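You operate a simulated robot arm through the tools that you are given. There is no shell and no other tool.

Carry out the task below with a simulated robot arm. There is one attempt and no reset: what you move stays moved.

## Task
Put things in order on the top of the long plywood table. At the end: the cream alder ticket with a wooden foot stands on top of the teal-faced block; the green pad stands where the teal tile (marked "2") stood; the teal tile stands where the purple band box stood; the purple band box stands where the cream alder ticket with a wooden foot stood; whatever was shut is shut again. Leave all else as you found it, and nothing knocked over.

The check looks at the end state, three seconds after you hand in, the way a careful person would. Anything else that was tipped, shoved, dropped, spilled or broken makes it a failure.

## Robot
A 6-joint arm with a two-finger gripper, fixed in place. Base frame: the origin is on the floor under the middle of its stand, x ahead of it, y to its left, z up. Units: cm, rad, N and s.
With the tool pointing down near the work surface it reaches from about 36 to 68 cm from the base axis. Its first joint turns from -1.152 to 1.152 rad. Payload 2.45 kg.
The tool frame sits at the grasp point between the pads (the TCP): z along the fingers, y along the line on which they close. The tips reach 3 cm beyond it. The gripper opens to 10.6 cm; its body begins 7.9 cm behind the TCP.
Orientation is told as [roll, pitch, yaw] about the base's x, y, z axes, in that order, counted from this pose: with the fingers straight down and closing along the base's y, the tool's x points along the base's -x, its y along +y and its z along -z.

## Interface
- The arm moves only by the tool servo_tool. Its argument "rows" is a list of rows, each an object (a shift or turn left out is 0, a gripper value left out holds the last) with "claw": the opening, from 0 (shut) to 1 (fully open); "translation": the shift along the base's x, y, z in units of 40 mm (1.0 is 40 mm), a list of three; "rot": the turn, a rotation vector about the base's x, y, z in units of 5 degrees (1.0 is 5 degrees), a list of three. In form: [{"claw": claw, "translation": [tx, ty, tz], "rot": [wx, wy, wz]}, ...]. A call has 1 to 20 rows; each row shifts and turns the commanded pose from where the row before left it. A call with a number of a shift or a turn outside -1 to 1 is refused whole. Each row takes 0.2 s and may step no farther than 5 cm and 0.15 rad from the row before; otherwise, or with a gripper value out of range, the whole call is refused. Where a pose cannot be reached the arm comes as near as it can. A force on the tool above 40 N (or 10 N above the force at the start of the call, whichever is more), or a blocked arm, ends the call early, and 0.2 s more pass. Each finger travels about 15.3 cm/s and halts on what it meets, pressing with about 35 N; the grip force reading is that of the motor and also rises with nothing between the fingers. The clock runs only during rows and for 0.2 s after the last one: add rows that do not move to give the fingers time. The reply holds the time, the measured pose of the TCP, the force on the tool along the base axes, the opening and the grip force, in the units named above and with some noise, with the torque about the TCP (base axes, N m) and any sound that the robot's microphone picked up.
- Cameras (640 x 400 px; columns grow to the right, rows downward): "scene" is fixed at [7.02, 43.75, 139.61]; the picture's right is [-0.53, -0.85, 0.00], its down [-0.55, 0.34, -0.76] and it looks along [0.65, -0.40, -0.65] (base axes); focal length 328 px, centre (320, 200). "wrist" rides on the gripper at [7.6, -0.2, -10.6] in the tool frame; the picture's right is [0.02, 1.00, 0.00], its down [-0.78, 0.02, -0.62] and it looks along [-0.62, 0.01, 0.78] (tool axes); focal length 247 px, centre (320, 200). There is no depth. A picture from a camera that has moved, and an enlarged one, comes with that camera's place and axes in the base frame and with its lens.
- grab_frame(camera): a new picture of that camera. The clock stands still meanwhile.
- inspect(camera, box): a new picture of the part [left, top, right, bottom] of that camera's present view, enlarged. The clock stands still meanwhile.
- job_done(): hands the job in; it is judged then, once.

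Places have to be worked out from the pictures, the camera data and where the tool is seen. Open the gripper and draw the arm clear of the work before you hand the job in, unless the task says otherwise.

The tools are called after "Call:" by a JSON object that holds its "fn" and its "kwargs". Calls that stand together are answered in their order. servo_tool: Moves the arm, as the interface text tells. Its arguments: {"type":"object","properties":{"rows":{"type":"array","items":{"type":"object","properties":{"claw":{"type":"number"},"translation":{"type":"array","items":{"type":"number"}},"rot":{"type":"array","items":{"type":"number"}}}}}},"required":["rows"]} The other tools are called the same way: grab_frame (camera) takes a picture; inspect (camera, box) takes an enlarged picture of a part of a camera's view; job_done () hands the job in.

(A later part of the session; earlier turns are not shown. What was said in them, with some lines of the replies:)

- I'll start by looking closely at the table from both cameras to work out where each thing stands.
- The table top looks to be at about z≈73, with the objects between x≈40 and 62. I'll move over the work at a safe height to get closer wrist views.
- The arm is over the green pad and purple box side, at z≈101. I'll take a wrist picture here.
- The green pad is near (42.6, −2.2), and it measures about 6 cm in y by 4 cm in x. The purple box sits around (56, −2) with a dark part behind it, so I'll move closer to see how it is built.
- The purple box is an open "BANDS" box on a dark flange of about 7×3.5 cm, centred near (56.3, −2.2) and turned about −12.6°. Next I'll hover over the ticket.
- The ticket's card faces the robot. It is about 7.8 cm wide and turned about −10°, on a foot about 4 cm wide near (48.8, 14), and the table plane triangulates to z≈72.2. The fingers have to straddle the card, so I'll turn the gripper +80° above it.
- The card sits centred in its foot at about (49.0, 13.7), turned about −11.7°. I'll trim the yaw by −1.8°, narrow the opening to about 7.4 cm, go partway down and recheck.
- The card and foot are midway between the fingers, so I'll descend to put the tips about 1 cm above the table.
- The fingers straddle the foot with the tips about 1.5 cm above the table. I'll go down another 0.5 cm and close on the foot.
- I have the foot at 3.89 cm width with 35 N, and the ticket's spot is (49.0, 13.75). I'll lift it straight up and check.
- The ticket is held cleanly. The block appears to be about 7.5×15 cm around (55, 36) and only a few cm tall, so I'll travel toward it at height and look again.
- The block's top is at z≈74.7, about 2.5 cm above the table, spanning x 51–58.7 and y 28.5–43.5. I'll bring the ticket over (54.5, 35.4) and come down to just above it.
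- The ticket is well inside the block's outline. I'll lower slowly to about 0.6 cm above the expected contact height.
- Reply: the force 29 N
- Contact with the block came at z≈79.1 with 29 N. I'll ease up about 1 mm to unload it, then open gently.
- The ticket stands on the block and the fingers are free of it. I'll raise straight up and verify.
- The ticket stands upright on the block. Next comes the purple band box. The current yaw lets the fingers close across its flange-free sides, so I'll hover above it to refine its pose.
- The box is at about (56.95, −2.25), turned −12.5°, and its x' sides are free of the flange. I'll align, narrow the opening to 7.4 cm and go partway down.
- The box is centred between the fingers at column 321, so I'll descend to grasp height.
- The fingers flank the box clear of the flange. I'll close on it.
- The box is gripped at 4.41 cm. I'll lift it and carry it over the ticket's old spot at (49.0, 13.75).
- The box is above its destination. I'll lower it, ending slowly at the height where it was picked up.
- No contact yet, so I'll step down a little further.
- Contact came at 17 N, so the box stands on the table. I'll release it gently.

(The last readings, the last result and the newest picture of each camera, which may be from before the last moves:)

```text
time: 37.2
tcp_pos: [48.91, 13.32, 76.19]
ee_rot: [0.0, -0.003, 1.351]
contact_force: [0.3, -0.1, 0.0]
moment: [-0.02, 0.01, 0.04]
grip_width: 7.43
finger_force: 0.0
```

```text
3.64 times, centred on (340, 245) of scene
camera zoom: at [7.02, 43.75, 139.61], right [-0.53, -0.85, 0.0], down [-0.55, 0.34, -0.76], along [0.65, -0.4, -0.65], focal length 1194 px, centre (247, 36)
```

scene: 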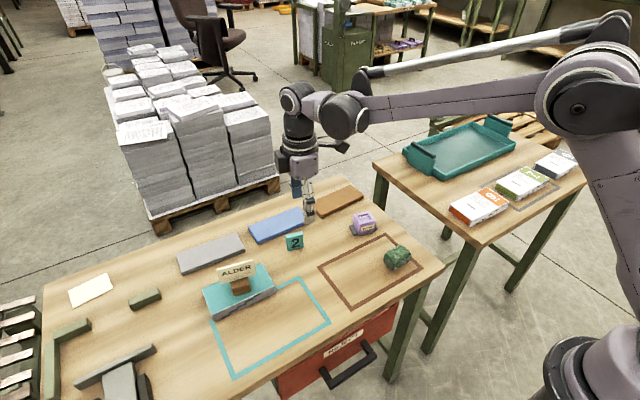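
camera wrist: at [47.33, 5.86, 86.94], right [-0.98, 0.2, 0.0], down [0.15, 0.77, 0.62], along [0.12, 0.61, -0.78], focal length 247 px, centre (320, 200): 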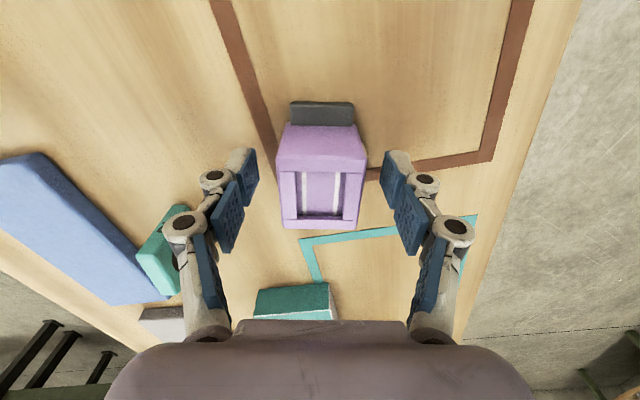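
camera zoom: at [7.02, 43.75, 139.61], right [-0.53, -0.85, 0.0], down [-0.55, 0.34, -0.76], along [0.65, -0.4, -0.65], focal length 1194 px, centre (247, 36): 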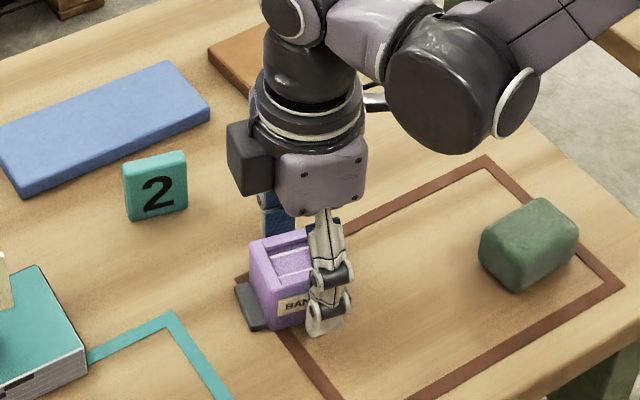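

The purple box stands at the ticket's old spot. I'll lift off and move above the teal tile to measure it.

Call:
{"fn": "servo_tool", "kwargs": {"rows": [{"claw": 0.7, "translation": [0, 0, 0.4]}, {"claw": 0.7, "translation": [0, 0, 0.7]}, {"claw": 0.7, "translation": [0, 0, 0.9]}, {"claw": 0.7, "translation": [0, 0, 0.9]}, {"claw": 0.7, "translation": [0, 0, 0.9]}, {"claw": 0.7, "translation": [0, 0, 0.7]}, {"claw": 0.7, "translation": [0.7, 0.2, 0]}, {"claw": 0.7, "translation": [0.7, 0.2, 0]}, {"claw": 0.7, "translation": [0.7, 0.2, 0]}, {"claw": 0.7, "translation": [0.65, 0.2, 0]}, {"claw": 0.7}, {"claw": 0.7}]}}

Call:
{"fn": "grab_frame", "kwargs": {"camera": "wrist"}}

Call:
{"fn": "inspect", "kwargs": {"camera": "wrist", "box": [220, 0, 420, 150]}}

Call:
{"fn": "inspect", "kwargs": {"camera": "scene", "box": [230, 190, 430, 310]}}

```text
time: 39.8
tcp_pos: [59.87, 16.79, 94.22]
ee_rot: [0.0, -0.001, 1.352]
contact_force: [-0.3, -0.7, -0.2]
moment: [-0.03, 0.02, 0.01]
grip_width: 7.43
finger_force: 0.1
```

```text
taken
camera wrist: at [58.3, 9.24, 104.84], right [-0.98, 0.2, 0.0], down [0.15, 0.77, 0.62], along [0.12, 0.61, -0.78], focal length 247 px, centre (320, 200)
```

wrist: 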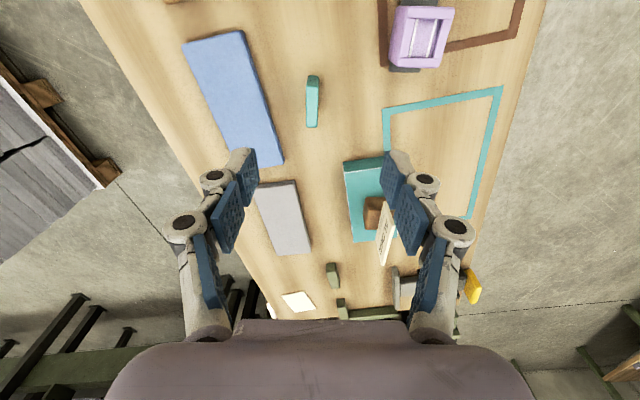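

```text
2.67 times, centred on (320, 75) of wrist
camera zoom: at [58.3, 9.24, 104.84], right [-0.98, 0.2, 0.0], down [0.15, 0.77, 0.62], along [0.12, 0.61, -0.78], focal length 659 px, centre (320, 533)
```

zoom: 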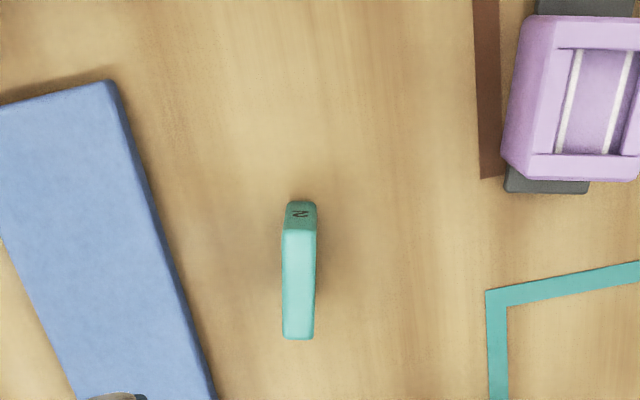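

```text
3.20 times, centred on (330, 250) of scene
camera zoom: at [7.02, 43.75, 139.61], right [-0.53, -0.85, 0.0], down [-0.55, 0.34, -0.76], along [0.65, -0.4, -0.65], focal length 1050 px, centre (288, 40)
```

zoom: 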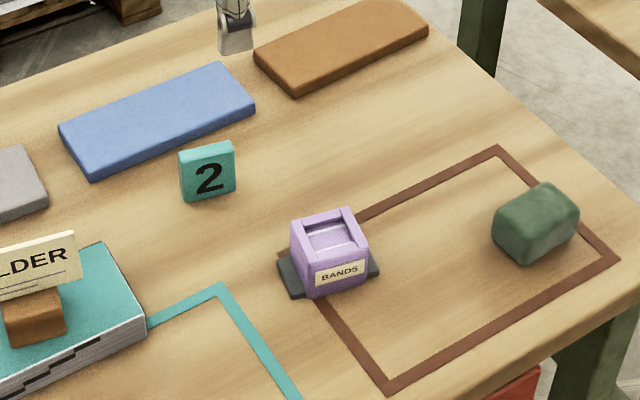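

The tile is about 4.5 cm wide, 1.3 cm thick and 5.5 cm tall, centred near (60.95, 17.65) and turned about −14°. The blue pad starts near x≈66.8, so I'll use a narrow opening of about 4.5 cm, align and come down partway.

Call:
{"fn": "servo_tool", "kwargs": {"rows": [{"claw": 0.43, "translation": [0.25, 0.22, -0.4], "rot": [0, 0, -0.3]}, {"claw": 0.43, "translation": [0, 0, -0.6]}, {"claw": 0.43, "translation": [0, 0, -0.6]}, {"claw": 0.43, "translation": [0, 0, -0.5]}, {"claw": 0.43, "translation": [0, 0, -0.4]}, {"claw": 0.43}, {"claw": 0.43}]}}

Call:
{"fn": "grab_frame", "kwargs": {"camera": "wrist"}}

Call:
{"fn": "inspect", "kwargs": {"camera": "wrist", "box": [220, 50, 420, 200]}}

Call:
{"fn": "inspect", "kwargs": {"camera": "scene", "box": [230, 190, 390, 300]}}

```text
time: 41.4
tcp_pos: [60.9, 17.58, 84.21]
ee_rot: [0.001, -0.002, 1.328]
contact_force: [0.1, -0.1, 0.3]
moment: [-0.01, 0.0, 0.0]
grip_width: 4.54
finger_force: 0.0
```

```text
taken
camera wrist: at [59.13, 10.02, 94.82], right [-0.98, 0.22, 0.0], down [0.17, 0.76, 0.62], along [0.14, 0.61, -0.78], focal length 247 px, centre (320, 200)
```

wrist: 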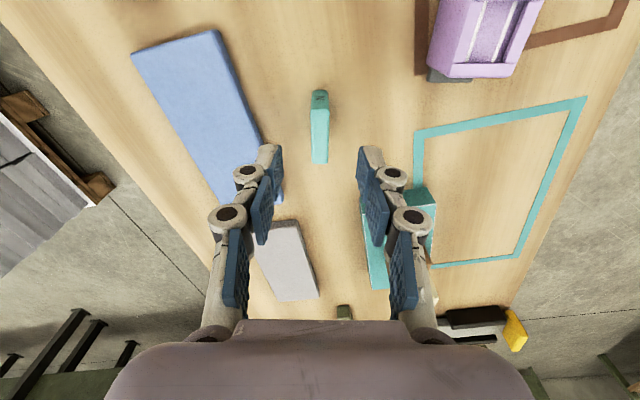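

```text
2.67 times, centred on (320, 125) of wrist
camera zoom: at [59.13, 10.02, 94.82], right [-0.98, 0.22, 0.0], down [0.17, 0.76, 0.62], along [0.14, 0.61, -0.78], focal length 659 px, centre (320, 400)
```

zoom: 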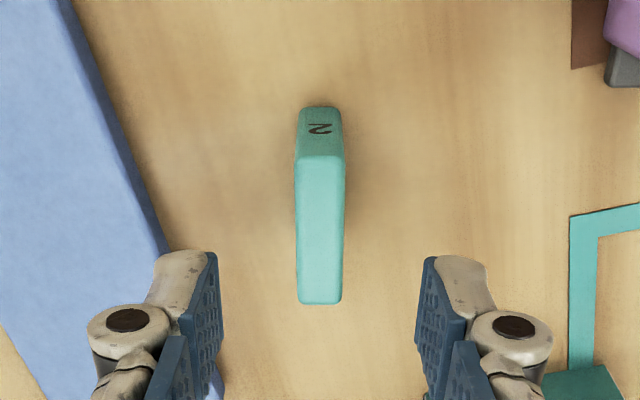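

```text
3.64 times, centred on (310, 245) of scene
camera zoom: at [7.02, 43.75, 139.61], right [-0.53, -0.85, 0.0], down [-0.55, 0.34, -0.76], along [0.65, -0.4, -0.65], focal length 1194 px, centre (356, 36)
```

zoom: 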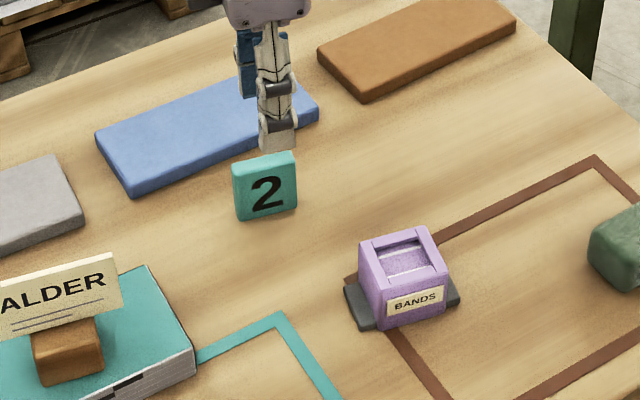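

The tile is centred and aligned between the fingers, and they clear the blue pad. I'll descend and grip.

Call:
{"fn": "servo_tool", "kwargs": {"rows": [{"claw": 0.43, "translation": [0, 0, -0.4]}, {"claw": 0.43, "translation": [0, 0, -0.4]}, {"claw": 0.43, "translation": [0, 0, -0.4]}, {"claw": 0.43, "translation": [0, 0, -0.4]}, {"claw": 0.43, "translation": [0, 0, -0.25]}, {"claw": 0.43, "translation": [0, 0, -0.15]}, {"claw": 0.43}]}}

Call:
{"fn": "grab_frame", "kwargs": {"camera": "wrist"}}

Call:
{"fn": "inspect", "kwargs": {"camera": "scene", "box": [230, 190, 390, 300]}}

```text
time: 43.0
tcp_pos: [60.79, 17.47, 76.21]
ee_rot: [-0.001, -0.001, 1.326]
contact_force: [0.0, -0.3, 0.3]
moment: [0.03, -0.01, -0.05]
grip_width: 4.53
finger_force: 0.1
```

```text
taken
camera wrist: at [59.03, 10.04, 86.87], right [-0.98, 0.22, 0.0], down [0.17, 0.76, 0.62], along [0.14, 0.61, -0.78], focal length 247 px, centre (320, 200)
```

wrist: 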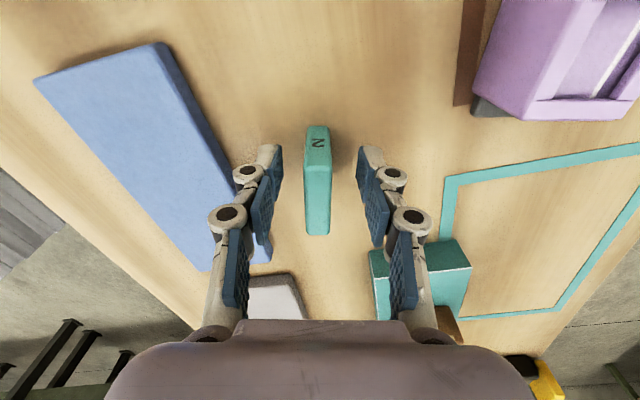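

```text
3.64 times, centred on (310, 245) of scene
camera zoom: at [7.02, 43.75, 139.61], right [-0.53, -0.85, 0.0], down [-0.55, 0.34, -0.76], along [0.65, -0.4, -0.65], focal length 1194 px, centre (356, 36)
```

zoom: 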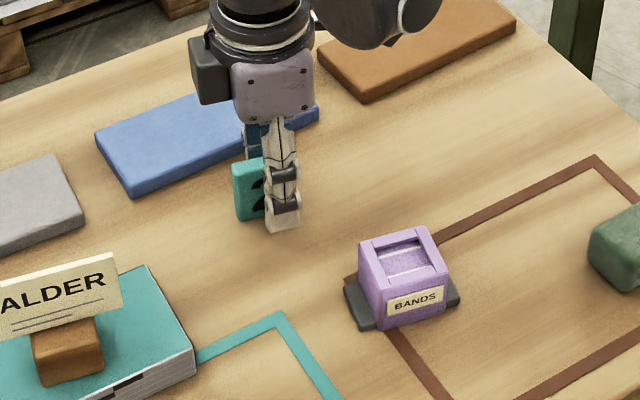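

The fingers straddle the tile evenly, so I'll close.

Call:
{"fn": "servo_tool", "kwargs": {"rows": [{"claw": 0.25}, {"claw": 0.15}, {"claw": 0.02}, {"claw": 0.02}, {"claw": 0.02}]}}

Call:
{"fn": "grab_frame", "kwargs": {"camera": "wrist"}}

```text
time: 44.2
tcp_pos: [60.78, 17.44, 76.22]
ee_rot: [0.001, -0.001, 1.325]
contact_force: [0.5, -0.7, 0.2]
moment: [0.0, -0.03, -0.01]
grip_width: 1.26
finger_force: 35.2
```

```text
taken
camera wrist: at [59.03, 10.03, 86.89], right [-0.98, 0.22, 0.0], down [0.17, 0.76, 0.62], along [0.14, 0.61, -0.78], focal length 247 px, centre (320, 200)
```

wrist: 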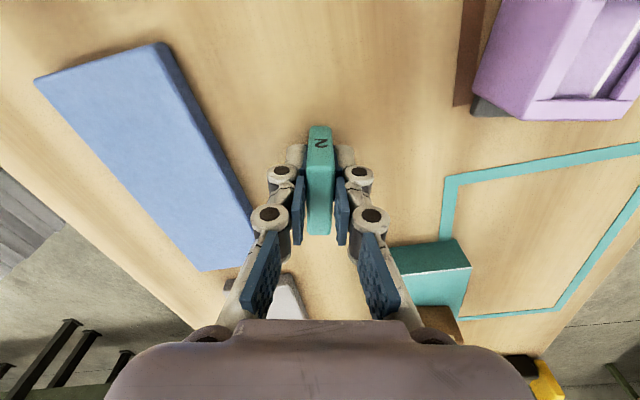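

The tile is gripped at 1.26 cm, and its spot to remember is (60.95, 17.65). I'll lift it and carry it above the purple box's old place at (57.0, −2.1).

Call:
{"fn": "servo_tool", "kwargs": {"rows": [{"claw": 0.02, "translation": [0, 0, 0.3]}, {"claw": 0.02, "translation": [0, 0, 0.5]}, {"claw": 0.02, "translation": [0, 0, 0.7]}, {"claw": 0.02, "translation": [0, 0, 0.5]}, {"claw": 0.02, "translation": [0, 0, 0.3]}, {"claw": 0.02, "translation": [-0.165, -0.5, 0]}, {"claw": 0.02, "translation": [-0.165, -0.9, 0]}, {"claw": 0.02, "translation": [-0.165, -0.9, 0]}, {"claw": 0.02, "translation": [-0.165, -0.9, 0]}, {"claw": 0.02, "translation": [-0.165, -0.9, 0]}, {"claw": 0.02, "translation": [-0.165, -0.835, 0]}, {"claw": 0.02}, {"claw": 0.02}]}}

Call:
{"fn": "grab_frame", "kwargs": {"camera": "wrist"}}

Call:
{"fn": "inspect", "kwargs": {"camera": "scene", "box": [270, 170, 430, 280]}}

```text
time: 47.0
tcp_pos: [56.96, -2.09, 85.51]
ee_rot: [0.0, -0.002, 1.327]
contact_force: [-0.3, 0.5, 0.2]
moment: [0.0, -0.01, 0.02]
grip_width: 1.29
finger_force: 34.2
```

```text
taken
camera wrist: at [55.16, -9.64, 96.05], right [-0.98, 0.22, 0.0], down [0.17, 0.76, 0.62], along [0.14, 0.61, -0.78], focal length 247 px, centre (320, 200)
```

wrist: 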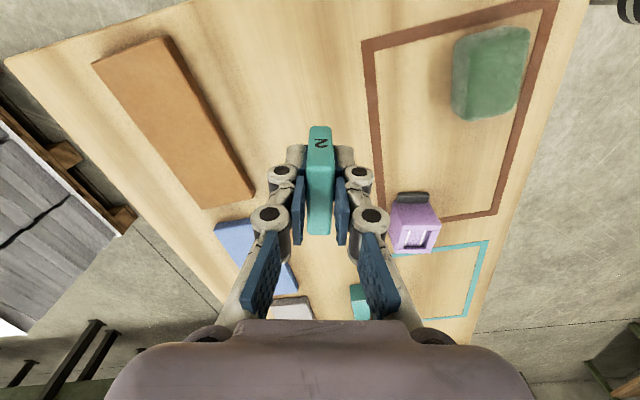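

```text
3.64 times, centred on (350, 225) of scene
camera zoom: at [7.02, 43.75, 139.61], right [-0.53, -0.85, 0.0], down [-0.55, 0.34, -0.76], along [0.65, -0.4, -0.65], focal length 1194 px, centre (211, 109)
```

zoom: 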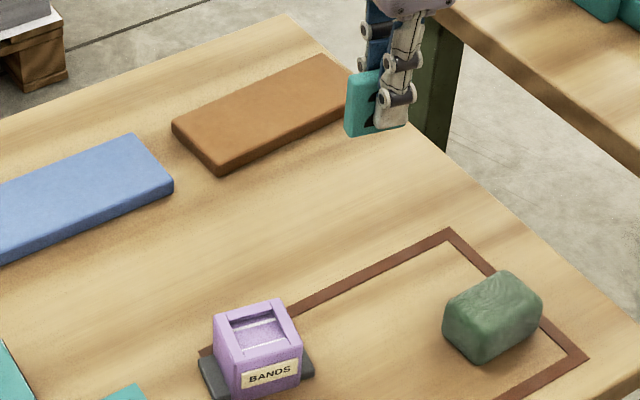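

The tile is over the spot. I'll lower it to just above its pickup height, then take fine steps.

Call:
{"fn": "servo_tool", "kwargs": {"rows": [{"claw": 0.02, "translation": [0, 0, -0.5]}, {"claw": 0.02, "translation": [0, 0, -0.6]}, {"claw": 0.02, "translation": [0, 0, -0.5]}, {"claw": 0.02, "translation": [0, 0, -0.35]}, {"claw": 0.02, "translation": [0, 0, -0.2]}, {"claw": 0.02, "translation": [0, 0, -0.1]}, {"claw": 0.02}, {"claw": 0.02}]}}

Call:
{"fn": "servo_tool", "kwargs": {"rows": [{"claw": 0.02, "translation": [0, 0, -0.03]}, {"claw": 0.02}]}}

Call:
{"fn": "servo_tool", "kwargs": {"rows": [{"claw": 0.02, "translation": [0, 0, -0.02]}, {"claw": 0.02}]}}

```text
time: 48.8
tcp_pos: [57.11, -2.09, 76.59]
ee_rot: [0.0, -0.003, 1.326]
contact_force: [-0.5, -0.4, -1.1]
moment: [0.0, 0.01, 0.04]
grip_width: 1.27
finger_force: 34.9
```

```text
time: 49.4
tcp_pos: [57.05, -2.11, 76.27]
ee_rot: [0.001, -0.002, 1.327]
contact_force: [0.3, -0.6, -0.1]
moment: [0.01, -0.01, -0.01]
grip_width: 1.29
finger_force: 35.1
```

```text
time: 50.0
tcp_pos: [56.97, -2.18, 76.34]
ee_rot: [0.001, -0.002, 1.327]
contact_force: [0.6, 0.3, -1.0]
moment: [0.01, 0.02, -0.01]
grip_width: 1.32
finger_force: 35.3
```

There is no contact reading yet, so I'll continue in sub-millimetre steps.

Call:
{"fn": "servo_tool", "kwargs": {"rows": [{"claw": 0.02, "translation": [0, 0, -0.02]}, {"claw": 0.02}]}}

Call:
{"fn": "servo_tool", "kwargs": {"rows": [{"claw": 0.02, "translation": [0, 0, -0.02]}, {"claw": 0.02}]}}

```text
time: 50.6
tcp_pos: [56.99, -2.16, 76.36]
ee_rot: [0.0, -0.002, 1.326]
contact_force: [1.4, -0.5, 4.2]
moment: [0.08, -0.01, 0.0]
grip_width: 1.28
finger_force: 35.3
```

```text
time: 51.2
tcp_pos: [57.05, -2.18, 76.31]
ee_rot: [-0.001, -0.001, 1.327]
contact_force: [4.7, 1.1, 25.0]
moment: [0.09, -0.21, -0.04]
grip_width: 1.27
finger_force: 35.5
```

The tile is firmly on the table at 25 N. I'll ease up 0.5 mm and open gently, keeping the opening small.

Call:
{"fn": "servo_tool", "kwargs": {"rows": [{"claw": 0.02, "translation": [0, 0, 0.015]}, {"claw": 0.02}, {"claw": 0.13}, {"claw": 0.16}, {"claw": 0.2}, {"claw": 0.27}, {"claw": 0.35}, {"claw": 0.43}, {"claw": 0.43}]}}

Call:
{"fn": "grab_frame", "kwargs": {"camera": "wrist"}}

Call:
{"fn": "inspect", "kwargs": {"camera": "scene", "box": [270, 170, 430, 280]}}

```text
time: 53.2
tcp_pos: [57.01, -2.39, 76.28]
ee_rot: [-0.001, -0.003, 1.324]
contact_force: [0.5, -0.1, -0.3]
moment: [0.02, 0.01, -0.03]
grip_width: 4.56
finger_force: 0.1
```

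```text
taken
camera wrist: at [55.21, -9.86, 86.84], right [-0.98, 0.22, 0.0], down [0.17, 0.76, 0.62], along [0.14, 0.61, -0.78], focal length 247 px, centre (320, 200)
```

wrist: 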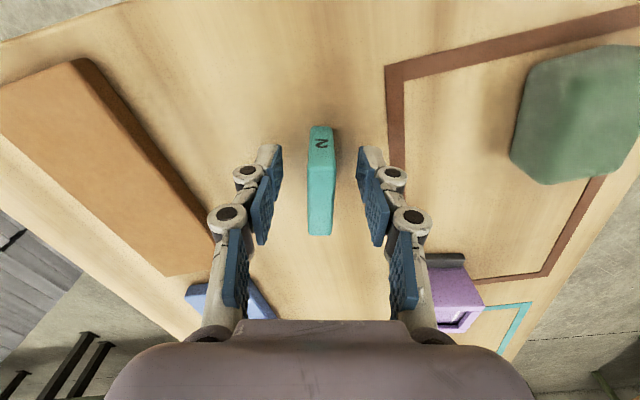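

```text
3.64 times, centred on (350, 225) of scene
camera zoom: at [7.02, 43.75, 139.61], right [-0.53, -0.85, 0.0], down [-0.55, 0.34, -0.76], along [0.65, -0.4, -0.65], focal length 1194 px, centre (211, 109)
```

zoom: 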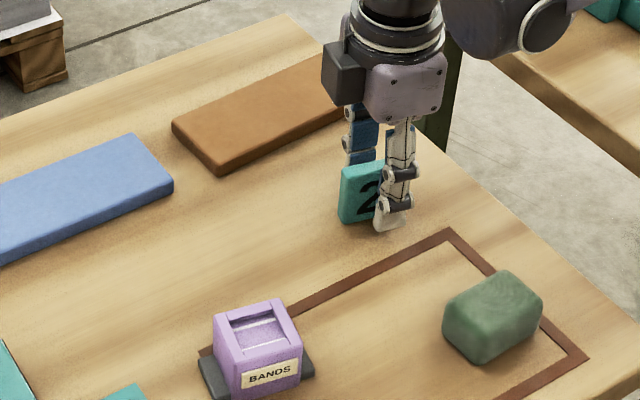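

The tile stands upright at the purple box's old spot. I'll lift straight off and move above the green pad.

Call:
{"fn": "servo_tool", "kwargs": {"rows": [{"claw": 0.43, "translation": [0, 0, 0.4]}, {"claw": 0.43, "translation": [0, 0, 0.7]}, {"claw": 0.43, "translation": [0, 0, 0.9]}, {"claw": 0.43, "translation": [0, 0, 0.9]}, {"claw": 0.43, "translation": [0, 0, 0.9]}, {"claw": 0.43, "translation": [0, 0, 0.67]}, {"claw": 0.7, "translation": [-0.7, 0, 0], "rot": [0, 0, 0.7]}, {"claw": 0.7, "translation": [-0.8, 0, 0], "rot": [0, 0, 0.7]}, {"claw": 0.7, "translation": [-0.8, 0, 0], "rot": [0, 0, 0.7]}, {"claw": 0.7, "translation": [-0.8, 0, 0], "rot": [0, 0, 0.7]}, {"claw": 0.7, "translation": [-0.5, 0, 0]}, {"claw": 0.7}, {"claw": 0.7}]}}

Call:
{"fn": "grab_frame", "kwargs": {"camera": "wrist"}}

Call:
{"fn": "inspect", "kwargs": {"camera": "wrist", "box": [220, 0, 420, 150]}}

Call:
{"fn": "grab_frame", "kwargs": {"camera": "scene"}}

```text
time: 56.0
tcp_pos: [42.52, -2.2, 93.99]
ee_rot: [0.0, -0.001, 1.569]
contact_force: [0.6, 0.7, 0.7]
moment: [-0.01, 0.0, -0.02]
grip_width: 7.43
finger_force: 0.0
```

```text
taken
camera wrist: at [42.53, -9.93, 104.69], right [-1.0, -0.02, 0.0], down [-0.02, 0.78, 0.62], along [-0.01, 0.62, -0.78], focal length 247 px, centre (320, 200)
```

wrist: 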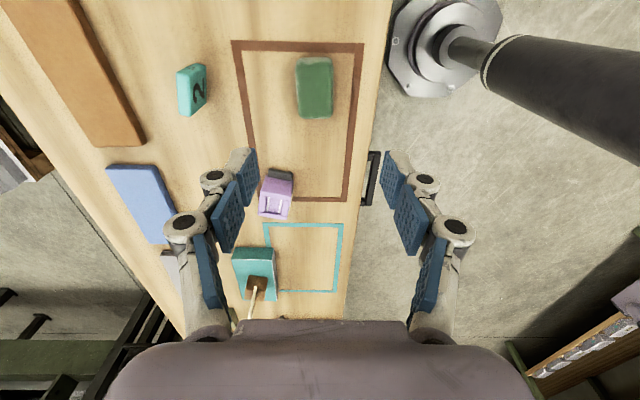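

```text
2.67 times, centred on (320, 75) of wrist
camera zoom: at [42.53, -9.93, 104.69], right [-1.0, -0.02, 0.0], down [-0.02, 0.78, 0.62], along [-0.01, 0.62, -0.78], focal length 659 px, centre (320, 533)
```

zoom: 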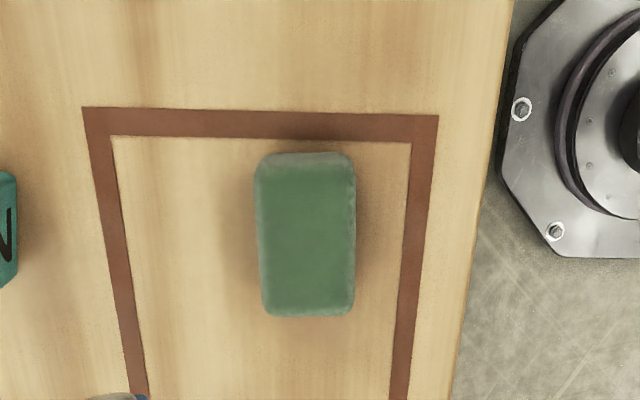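

```text
taken
```

scene: 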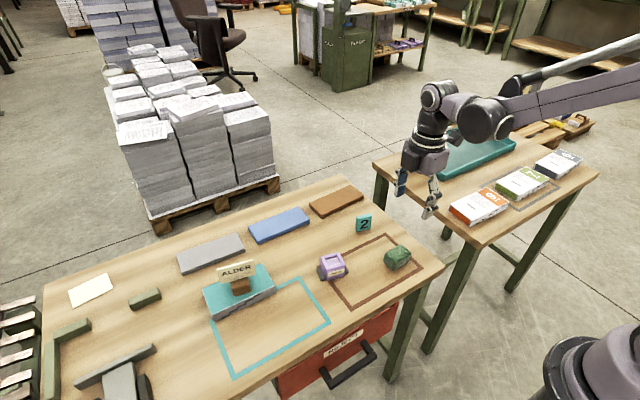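

The tile stands at its new spot. The green pad's centre is about (43.05, −2.3), roughly 3.9 cm in x by 5.9 cm in y, nearly square to the base. I'll align and go down partway.

Call:
{"fn": "servo_tool", "kwargs": {"rows": [{"claw": 0.7, "translation": [0.12, -0.05, -0.5], "rot": [0, 0, 0.3]}, {"claw": 0.7, "translation": [0, 0, -0.6]}, {"claw": 0.7, "translation": [0, 0, -0.6]}, {"claw": 0.7, "translation": [0, 0, -0.5]}, {"claw": 0.7, "translation": [0, 0, -0.3]}, {"claw": 0.7}, {"claw": 0.7}]}}

Call:
{"fn": "grab_frame", "kwargs": {"camera": "wrist"}}

Call:
{"fn": "inspect", "kwargs": {"camera": "scene", "box": [310, 210, 470, 320]}}

```text
time: 57.6
tcp_pos: [42.94, -2.16, 84.2]
ee_rot: [0.0, -0.001, 1.597]
contact_force: [-1.1, 1.0, -0.4]
moment: [-0.02, -0.01, 0.03]
grip_width: 7.43
finger_force: 0.1
```

```text
taken
camera wrist: at [43.34, -9.79, 94.74], right [-1.0, -0.05, 0.0], down [-0.04, 0.78, 0.62], along [-0.03, 0.62, -0.78], focal length 247 px, centre (320, 200)
```

wrist: 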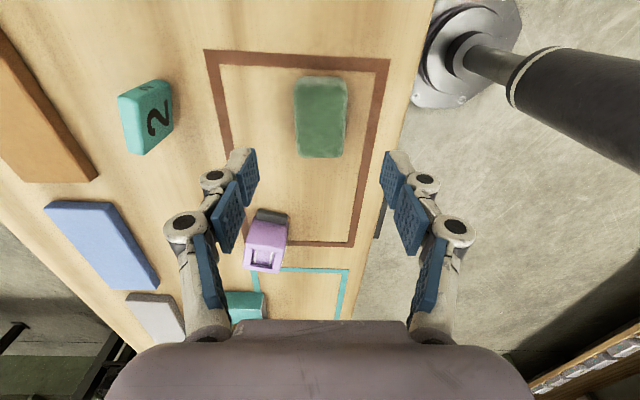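

```text
3.64 times, centred on (390, 265) of scene
camera zoom: at [7.02, 43.75, 139.61], right [-0.53, -0.85, 0.0], down [-0.55, 0.34, -0.76], along [0.65, -0.4, -0.65], focal length 1194 px, centre (66, -36)
```

zoom: 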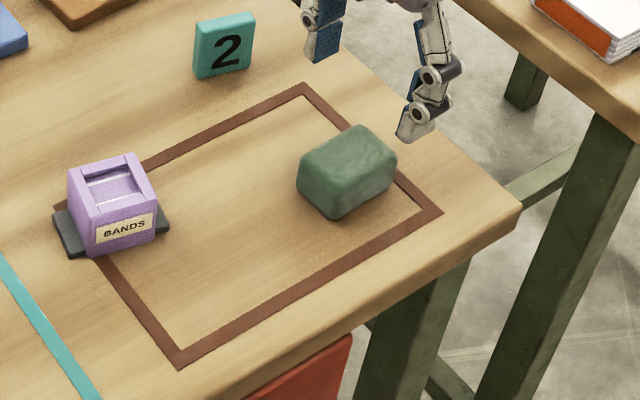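

The pad is centred between the fingers, so I'll descend to grasp height.

Call:
{"fn": "servo_tool", "kwargs": {"rows": [{"claw": 0.7, "translation": [0, -0.03, -0.4]}, {"claw": 0.7, "translation": [0, 0, -0.4]}, {"claw": 0.7, "translation": [0, 0, -0.4]}, {"claw": 0.7, "translation": [0, 0, -0.4]}, {"claw": 0.7, "translation": [0, 0, -0.25]}, {"claw": 0.7, "translation": [0, 0, -0.1]}, {"claw": 0.7}]}}

Call:
{"fn": "grab_frame", "kwargs": {"camera": "wrist"}}

Call:
{"fn": "inspect", "kwargs": {"camera": "scene", "box": [310, 210, 470, 320]}}

```text
time: 59.2
tcp_pos: [43.1, -2.39, 76.36]
ee_rot: [0.0, -0.002, 1.598]
contact_force: [-0.7, -0.7, -0.2]
moment: [0.02, -0.01, -0.02]
grip_width: 7.42
finger_force: 0.1
```

```text
taken
camera wrist: at [43.39, -10.18, 86.92], right [-1.0, -0.05, 0.0], down [-0.04, 0.78, 0.62], along [-0.03, 0.62, -0.78], focal length 247 px, centre (320, 200)
```

wrist: 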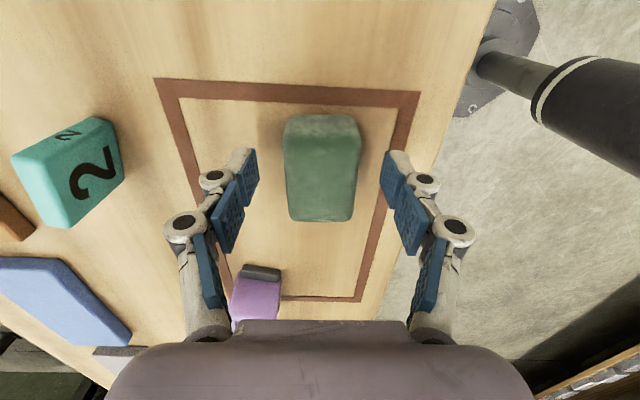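

```text
3.64 times, centred on (390, 265) of scene
camera zoom: at [7.02, 43.75, 139.61], right [-0.53, -0.85, 0.0], down [-0.55, 0.34, -0.76], along [0.65, -0.4, -0.65], focal length 1194 px, centre (66, -36)
```

zoom: 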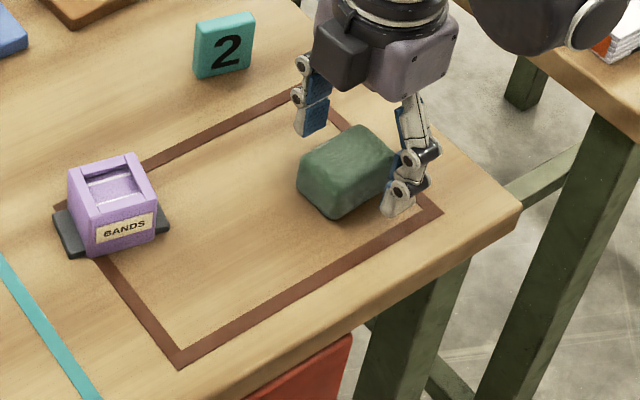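

The fingers are on both sides of the pad, so I'll close on it.

Call:
{"fn": "servo_tool", "kwargs": {"rows": [{"claw": 0.5}, {"claw": 0.4}, {"claw": 0.2}, {"claw": 0.2}, {"claw": 0.2}]}}

Call:
{"fn": "grab_frame", "kwargs": {"camera": "wrist"}}

Call:
{"fn": "inspect", "kwargs": {"camera": "scene", "box": [310, 210, 470, 320]}}

```text
time: 60.4
tcp_pos: [43.03, -2.41, 76.45]
ee_rot: [0.001, -0.001, 1.597]
contact_force: [-0.9, 0.3, 3.0]
moment: [0.03, 0.04, 0.09]
grip_width: 4.09
finger_force: 34.4
```

```text
taken
camera wrist: at [43.38, -10.19, 86.94], right [-1.0, -0.05, 0.0], down [-0.04, 0.78, 0.62], along [-0.03, 0.62, -0.78], focal length 247 px, centre (320, 200)
```

wrist: 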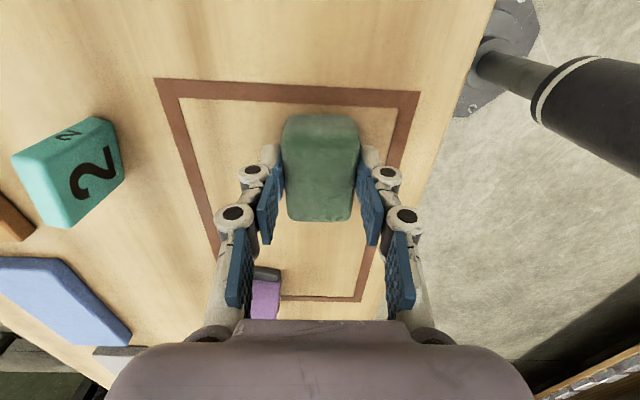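

```text
3.64 times, centred on (390, 265) of scene
camera zoom: at [7.02, 43.75, 139.62], right [-0.53, -0.85, 0.0], down [-0.55, 0.34, -0.76], along [0.65, -0.4, -0.65], focal length 1194 px, centre (66, -36)
```

zoom: 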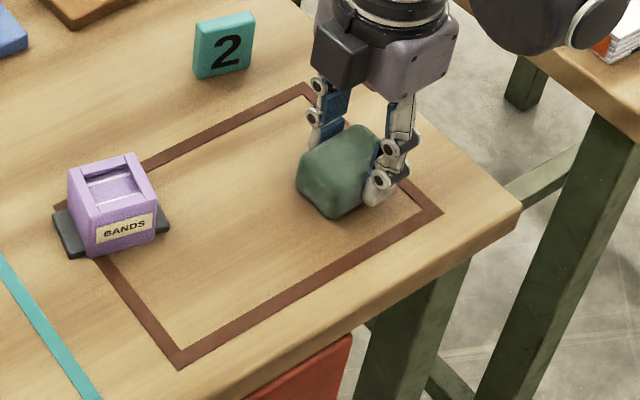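

The pad is gripped at 4.09 cm. I'll lift it and carry it above the tile's old spot at (60.95, 17.65).

Call:
{"fn": "servo_tool", "kwargs": {"rows": [{"claw": 0.2, "translation": [0, 0, 0.3]}, {"claw": 0.2, "translation": [0, 0, 0.5]}, {"claw": 0.2, "translation": [0, 0, 0.7]}, {"claw": 0.2, "translation": [0, 0, 0.7]}, {"claw": 0.2, "translation": [0, 0, 0.55]}, {"claw": 0.2, "translation": [0.4, 0.45, 0]}, {"claw": 0.2, "translation": [0.75, 0.84, 0]}, {"claw": 0.2, "translation": [0.75, 0.84, 0]}, {"claw": 0.2, "translation": [0.75, 0.84, 0]}, {"claw": 0.2, "translation": [0.75, 0.84, 0]}, {"claw": 0.2, "translation": [0.75, 0.84, 0]}, {"claw": 0.2, "translation": [0.3225, 0.355, 0]}, {"claw": 0.2}, {"claw": 0.2}]}}

Call:
{"fn": "grab_frame", "kwargs": {"camera": "wrist"}}

Call:
{"fn": "inspect", "kwargs": {"camera": "scene", "box": [220, 180, 420, 310]}}

```text
time: 63.4
tcp_pos: [60.55, 17.66, 87.14]
ee_rot: [0.0, 0.0, 1.595]
contact_force: [-0.4, 0.0, -0.8]
moment: [0.0, 0.01, -0.01]
grip_width: 4.07
finger_force: 34.6
```

```text
taken
camera wrist: at [60.92, 10.01, 97.79], right [-1.0, -0.05, 0.0], down [-0.04, 0.78, 0.62], along [-0.03, 0.62, -0.78], focal length 247 px, centre (320, 200)
```

wrist: 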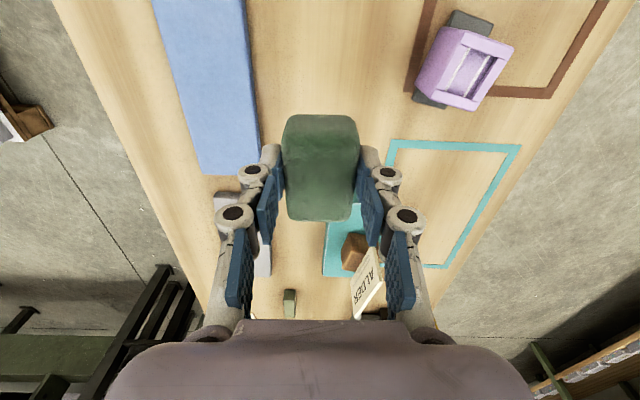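

```text
3.08 times, centred on (320, 245) of scene
camera zoom: at [7.02, 43.75, 139.61], right [-0.53, -0.85, 0.0], down [-0.55, 0.34, -0.76], along [0.65, -0.4, -0.65], focal length 1010 px, centre (320, 62)
```

zoom: 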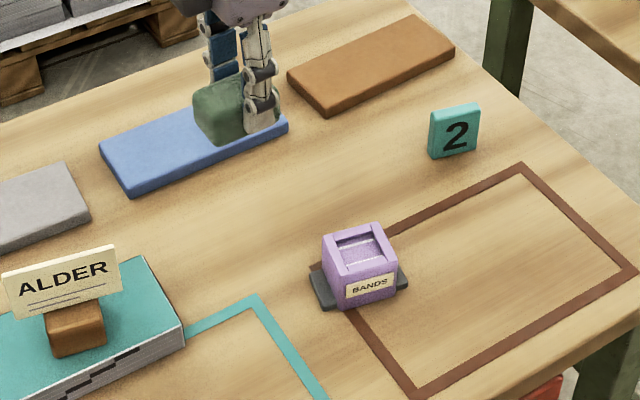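

The pad is over the target. I'll lower most of the way and check clearance to the blue pad.

Call:
{"fn": "servo_tool", "kwargs": {"rows": [{"claw": 0.2, "translation": [0, 0, -0.5]}, {"claw": 0.2, "translation": [0, 0, -0.6]}, {"claw": 0.2, "translation": [0, 0, -0.6]}, {"claw": 0.2, "translation": [0, 0, -0.4]}, {"claw": 0.2}, {"claw": 0.2}]}}

Call:
{"fn": "grab_frame", "kwargs": {"camera": "wrist"}}

Call:
{"fn": "inspect", "kwargs": {"camera": "scene", "box": [220, 180, 380, 290]}}

```text
time: 64.8
tcp_pos: [60.75, 17.39, 78.79]
ee_rot: [0.001, -0.003, 1.597]
contact_force: [0.1, 0.3, -1.7]
moment: [0.0, 0.01, 0.0]
grip_width: 4.07
finger_force: 35.1
```

```text
taken
camera wrist: at [61.1, 9.71, 89.43], right [-1.0, -0.05, 0.0], down [-0.04, 0.78, 0.62], along [-0.03, 0.62, -0.78], focal length 247 px, centre (320, 200)
```

wrist: 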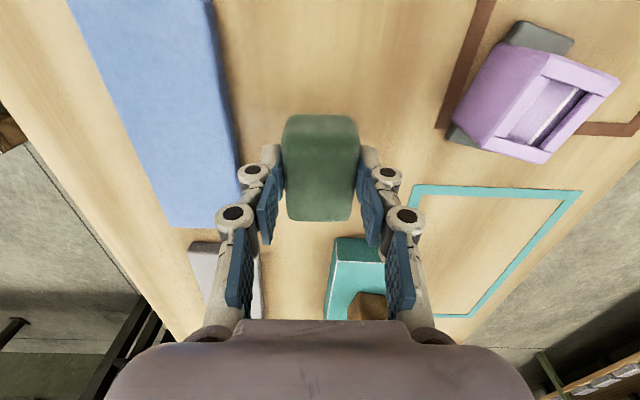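

```text
3.64 times, centred on (300, 235) of scene
camera zoom: at [7.02, 43.75, 139.61], right [-0.53, -0.85, 0.0], down [-0.55, 0.34, -0.76], along [0.65, -0.4, -0.65], focal length 1194 px, centre (393, 73)
```

zoom: 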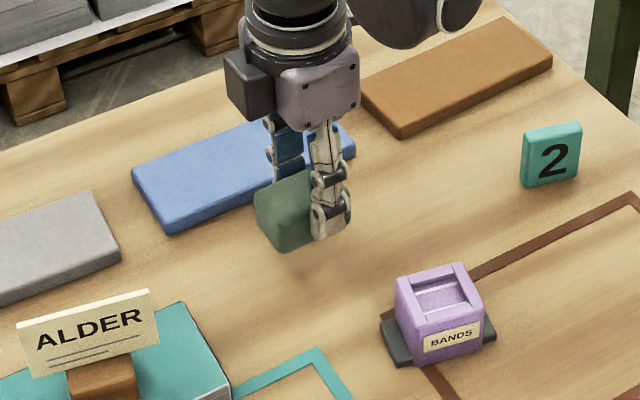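

Clearance to the blue pad is about 2 cm. I'll lower to near contact and then take fine steps.

Call:
{"fn": "servo_tool", "kwargs": {"rows": [{"claw": 0.2, "translation": [0, 0, -0.3]}, {"claw": 0.2, "translation": [0, 0, -0.2]}, {"claw": 0.2, "translation": [0, 0, -0.1]}, {"claw": 0.2}, {"claw": 0.2}]}}

Call:
{"fn": "servo_tool", "kwargs": {"rows": [{"claw": 0.2, "translation": [0, 0, -0.03]}, {"claw": 0.2}]}}

Call:
{"fn": "servo_tool", "kwargs": {"rows": [{"claw": 0.2, "translation": [0, 0, -0.02]}, {"claw": 0.2}]}}

```text
time: 66.0
tcp_pos: [60.99, 17.59, 76.56]
ee_rot: [0.0, -0.002, 1.597]
contact_force: [0.4, -1.1, -0.9]
moment: [-0.03, 0.0, 0.04]
grip_width: 4.08
finger_force: 34.9
```

```text
time: 66.6
tcp_pos: [61.05, 17.44, 76.43]
ee_rot: [0.0, -0.002, 1.597]
contact_force: [0.1, 0.0, -1.5]
moment: [0.02, -0.02, 0.0]
grip_width: 4.07
finger_force: 34.7
```

```text
time: 67.2
tcp_pos: [60.97, 17.34, 76.22]
ee_rot: [-0.001, -0.002, 1.599]
contact_force: [0.6, 0.7, 8.6]
moment: [0.02, -0.04, -0.04]
grip_width: 4.11
finger_force: 35.1
```

Contact came at 8.6 N, so the pad is on the table. I'll release gently with a limited opening.

Call:
{"fn": "servo_tool", "kwargs": {"rows": [{"claw": 0.2, "translation": [0, 0, -0.01]}, {"claw": 0.2}, {"claw": 0.4}, {"claw": 0.43}, {"claw": 0.48}, {"claw": 0.55}, {"claw": 0.55}, {"claw": 0.55}]}}

Call:
{"fn": "grab_frame", "kwargs": {"camera": "wrist"}}

Call:
{"fn": "inspect", "kwargs": {"camera": "scene", "box": [220, 180, 380, 290]}}

```text
time: 69.0
tcp_pos: [60.79, 17.58, 76.34]
ee_rot: [0.0, -0.001, 1.597]
contact_force: [0.1, 0.2, -0.3]
moment: [-0.03, 0.0, 0.01]
grip_width: 5.83
finger_force: 0.1
```

```text
taken
camera wrist: at [61.19, 9.86, 86.89], right [-1.0, -0.05, 0.0], down [-0.04, 0.78, 0.62], along [-0.03, 0.62, -0.78], focal length 247 px, centre (320, 200)
```

wrist: 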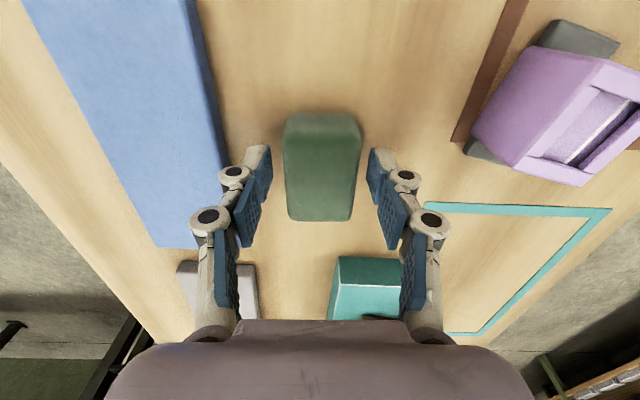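

```text
3.64 times, centred on (300, 235) of scene
camera zoom: at [7.02, 43.75, 139.61], right [-0.53, -0.85, 0.0], down [-0.55, 0.34, -0.76], along [0.65, -0.4, -0.65], focal length 1194 px, centre (393, 73)
```

zoom: 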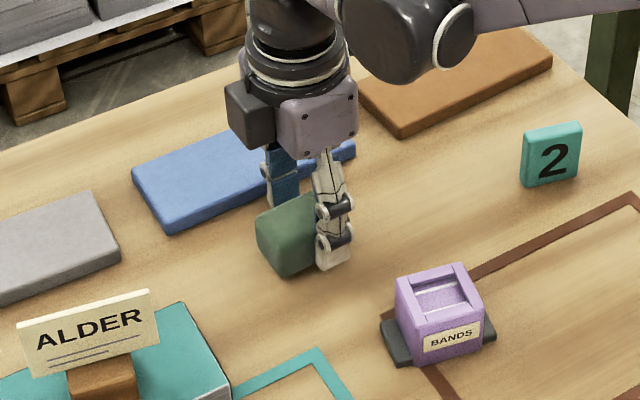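

The pad is released and standing. I'll lift straight up, draw the arm back clear of the table objects and check everything.

Call:
{"fn": "servo_tool", "kwargs": {"rows": [{"claw": 0.55, "translation": [0, 0, 0.4]}, {"claw": 0.55, "translation": [0, 0, 0.7]}, {"claw": 0.55, "translation": [0, 0, 0.9]}, {"claw": 0.55, "translation": [0, 0, 0.9]}, {"claw": 0.55, "translation": [0, 0, 0.9]}, {"claw": 0.7, "translation": [0, 0, 0.9]}, {"claw": 1, "translation": [-0.6, -0.5, 0.6]}, {"claw": 1, "translation": [-0.8, -0.6, 0.4]}, {"claw": 1, "translation": [-0.8, -0.6, 0.4]}, {"claw": 1, "translation": [-0.8, -0.6, 0.4]}, {"claw": 1, "translation": [-0.8, -0.6, 0.4]}, {"claw": 1, "translation": [-0.8, -0.6, 0.3]}, {"claw": 1, "translation": [-0.6, -0.6, 0.2]}, {"claw": 1}]}}

Call:
{"fn": "grab_frame", "kwargs": {"camera": "scene"}}

Call:
{"fn": "inspect", "kwargs": {"camera": "scene", "box": [180, 170, 460, 345]}}

Call:
{"fn": "grab_frame", "kwargs": {"camera": "wrist"}}

```text
time: 72.0
tcp_pos: [39.95, 0.71, 105.81]
ee_rot: [0.001, -0.001, 1.597]
contact_force: [-0.2, -0.4, 0.2]
moment: [-0.04, 0.02, -0.02]
grip_width: 10.61
finger_force: 0.1
```

```text
taken
```

scene: 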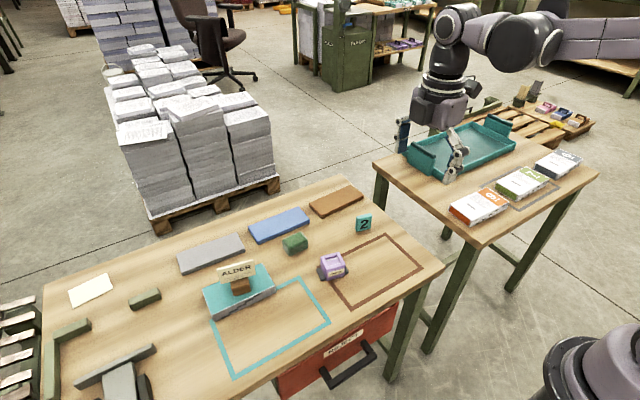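

```text
2.29 times, centred on (320, 258) of scene
camera zoom: at [7.02, 43.75, 139.61], right [-0.53, -0.85, 0.0], down [-0.55, 0.34, -0.76], along [0.65, -0.4, -0.65], focal length 750 px, centre (320, 69)
```

zoom: 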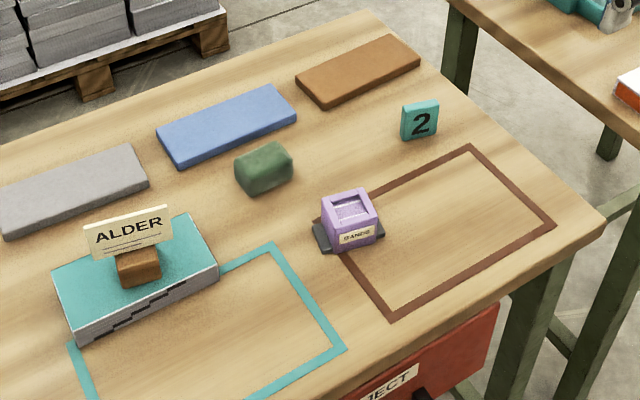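

```text
taken
camera wrist: at [40.26, -6.9, 116.45], right [-1.0, -0.05, 0.0], down [-0.04, 0.78, 0.62], along [-0.03, 0.62, -0.78], focal length 247 px, centre (320, 200)
```

wrist: 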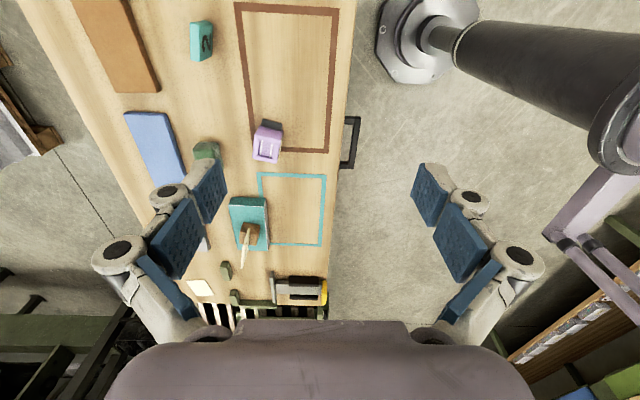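

Everything reads correctly. The ticket is on the teal-faced block, the purple box is at the ticket's old spot, the tile at the purple box's old spot and the green pad at the tile's old spot. The block, frames, flat pads and drawer haven't moved, and the gripper is open and clear, so I'll hand in.

Call:
{"fn": "job_done", "kwargs": {}}

```text
The job is handed in.
```

I finished the rearrangement and handed it in. The last pictures show everything upright, but I don't have the checker's verdict.

| Object | Where it stands now |
|---|---|
| Cream alder ticket with wooden foot | On top of the teal-faced block, well inside its edges |
| Purple band box | Where the ticket stood, about (49.0, 13.7) |
| Teal tile "2" | Where the purple band box stood, about (57.0, −2.1) |
| Green pad | Where the teal tile stood, about (61.0, 17.6) |

Positions are in cm in the base frame, worked out from the pictures and the tool readings. I expect them to be within about half a centimetre.

I never opened or touched the red "REJECT" drawer, and it looks the same as at the start. The teal-faced block matches its starting place in the scene camera, and the flat pads look undisturbed. The gripper is open and drawn up clear of the table.
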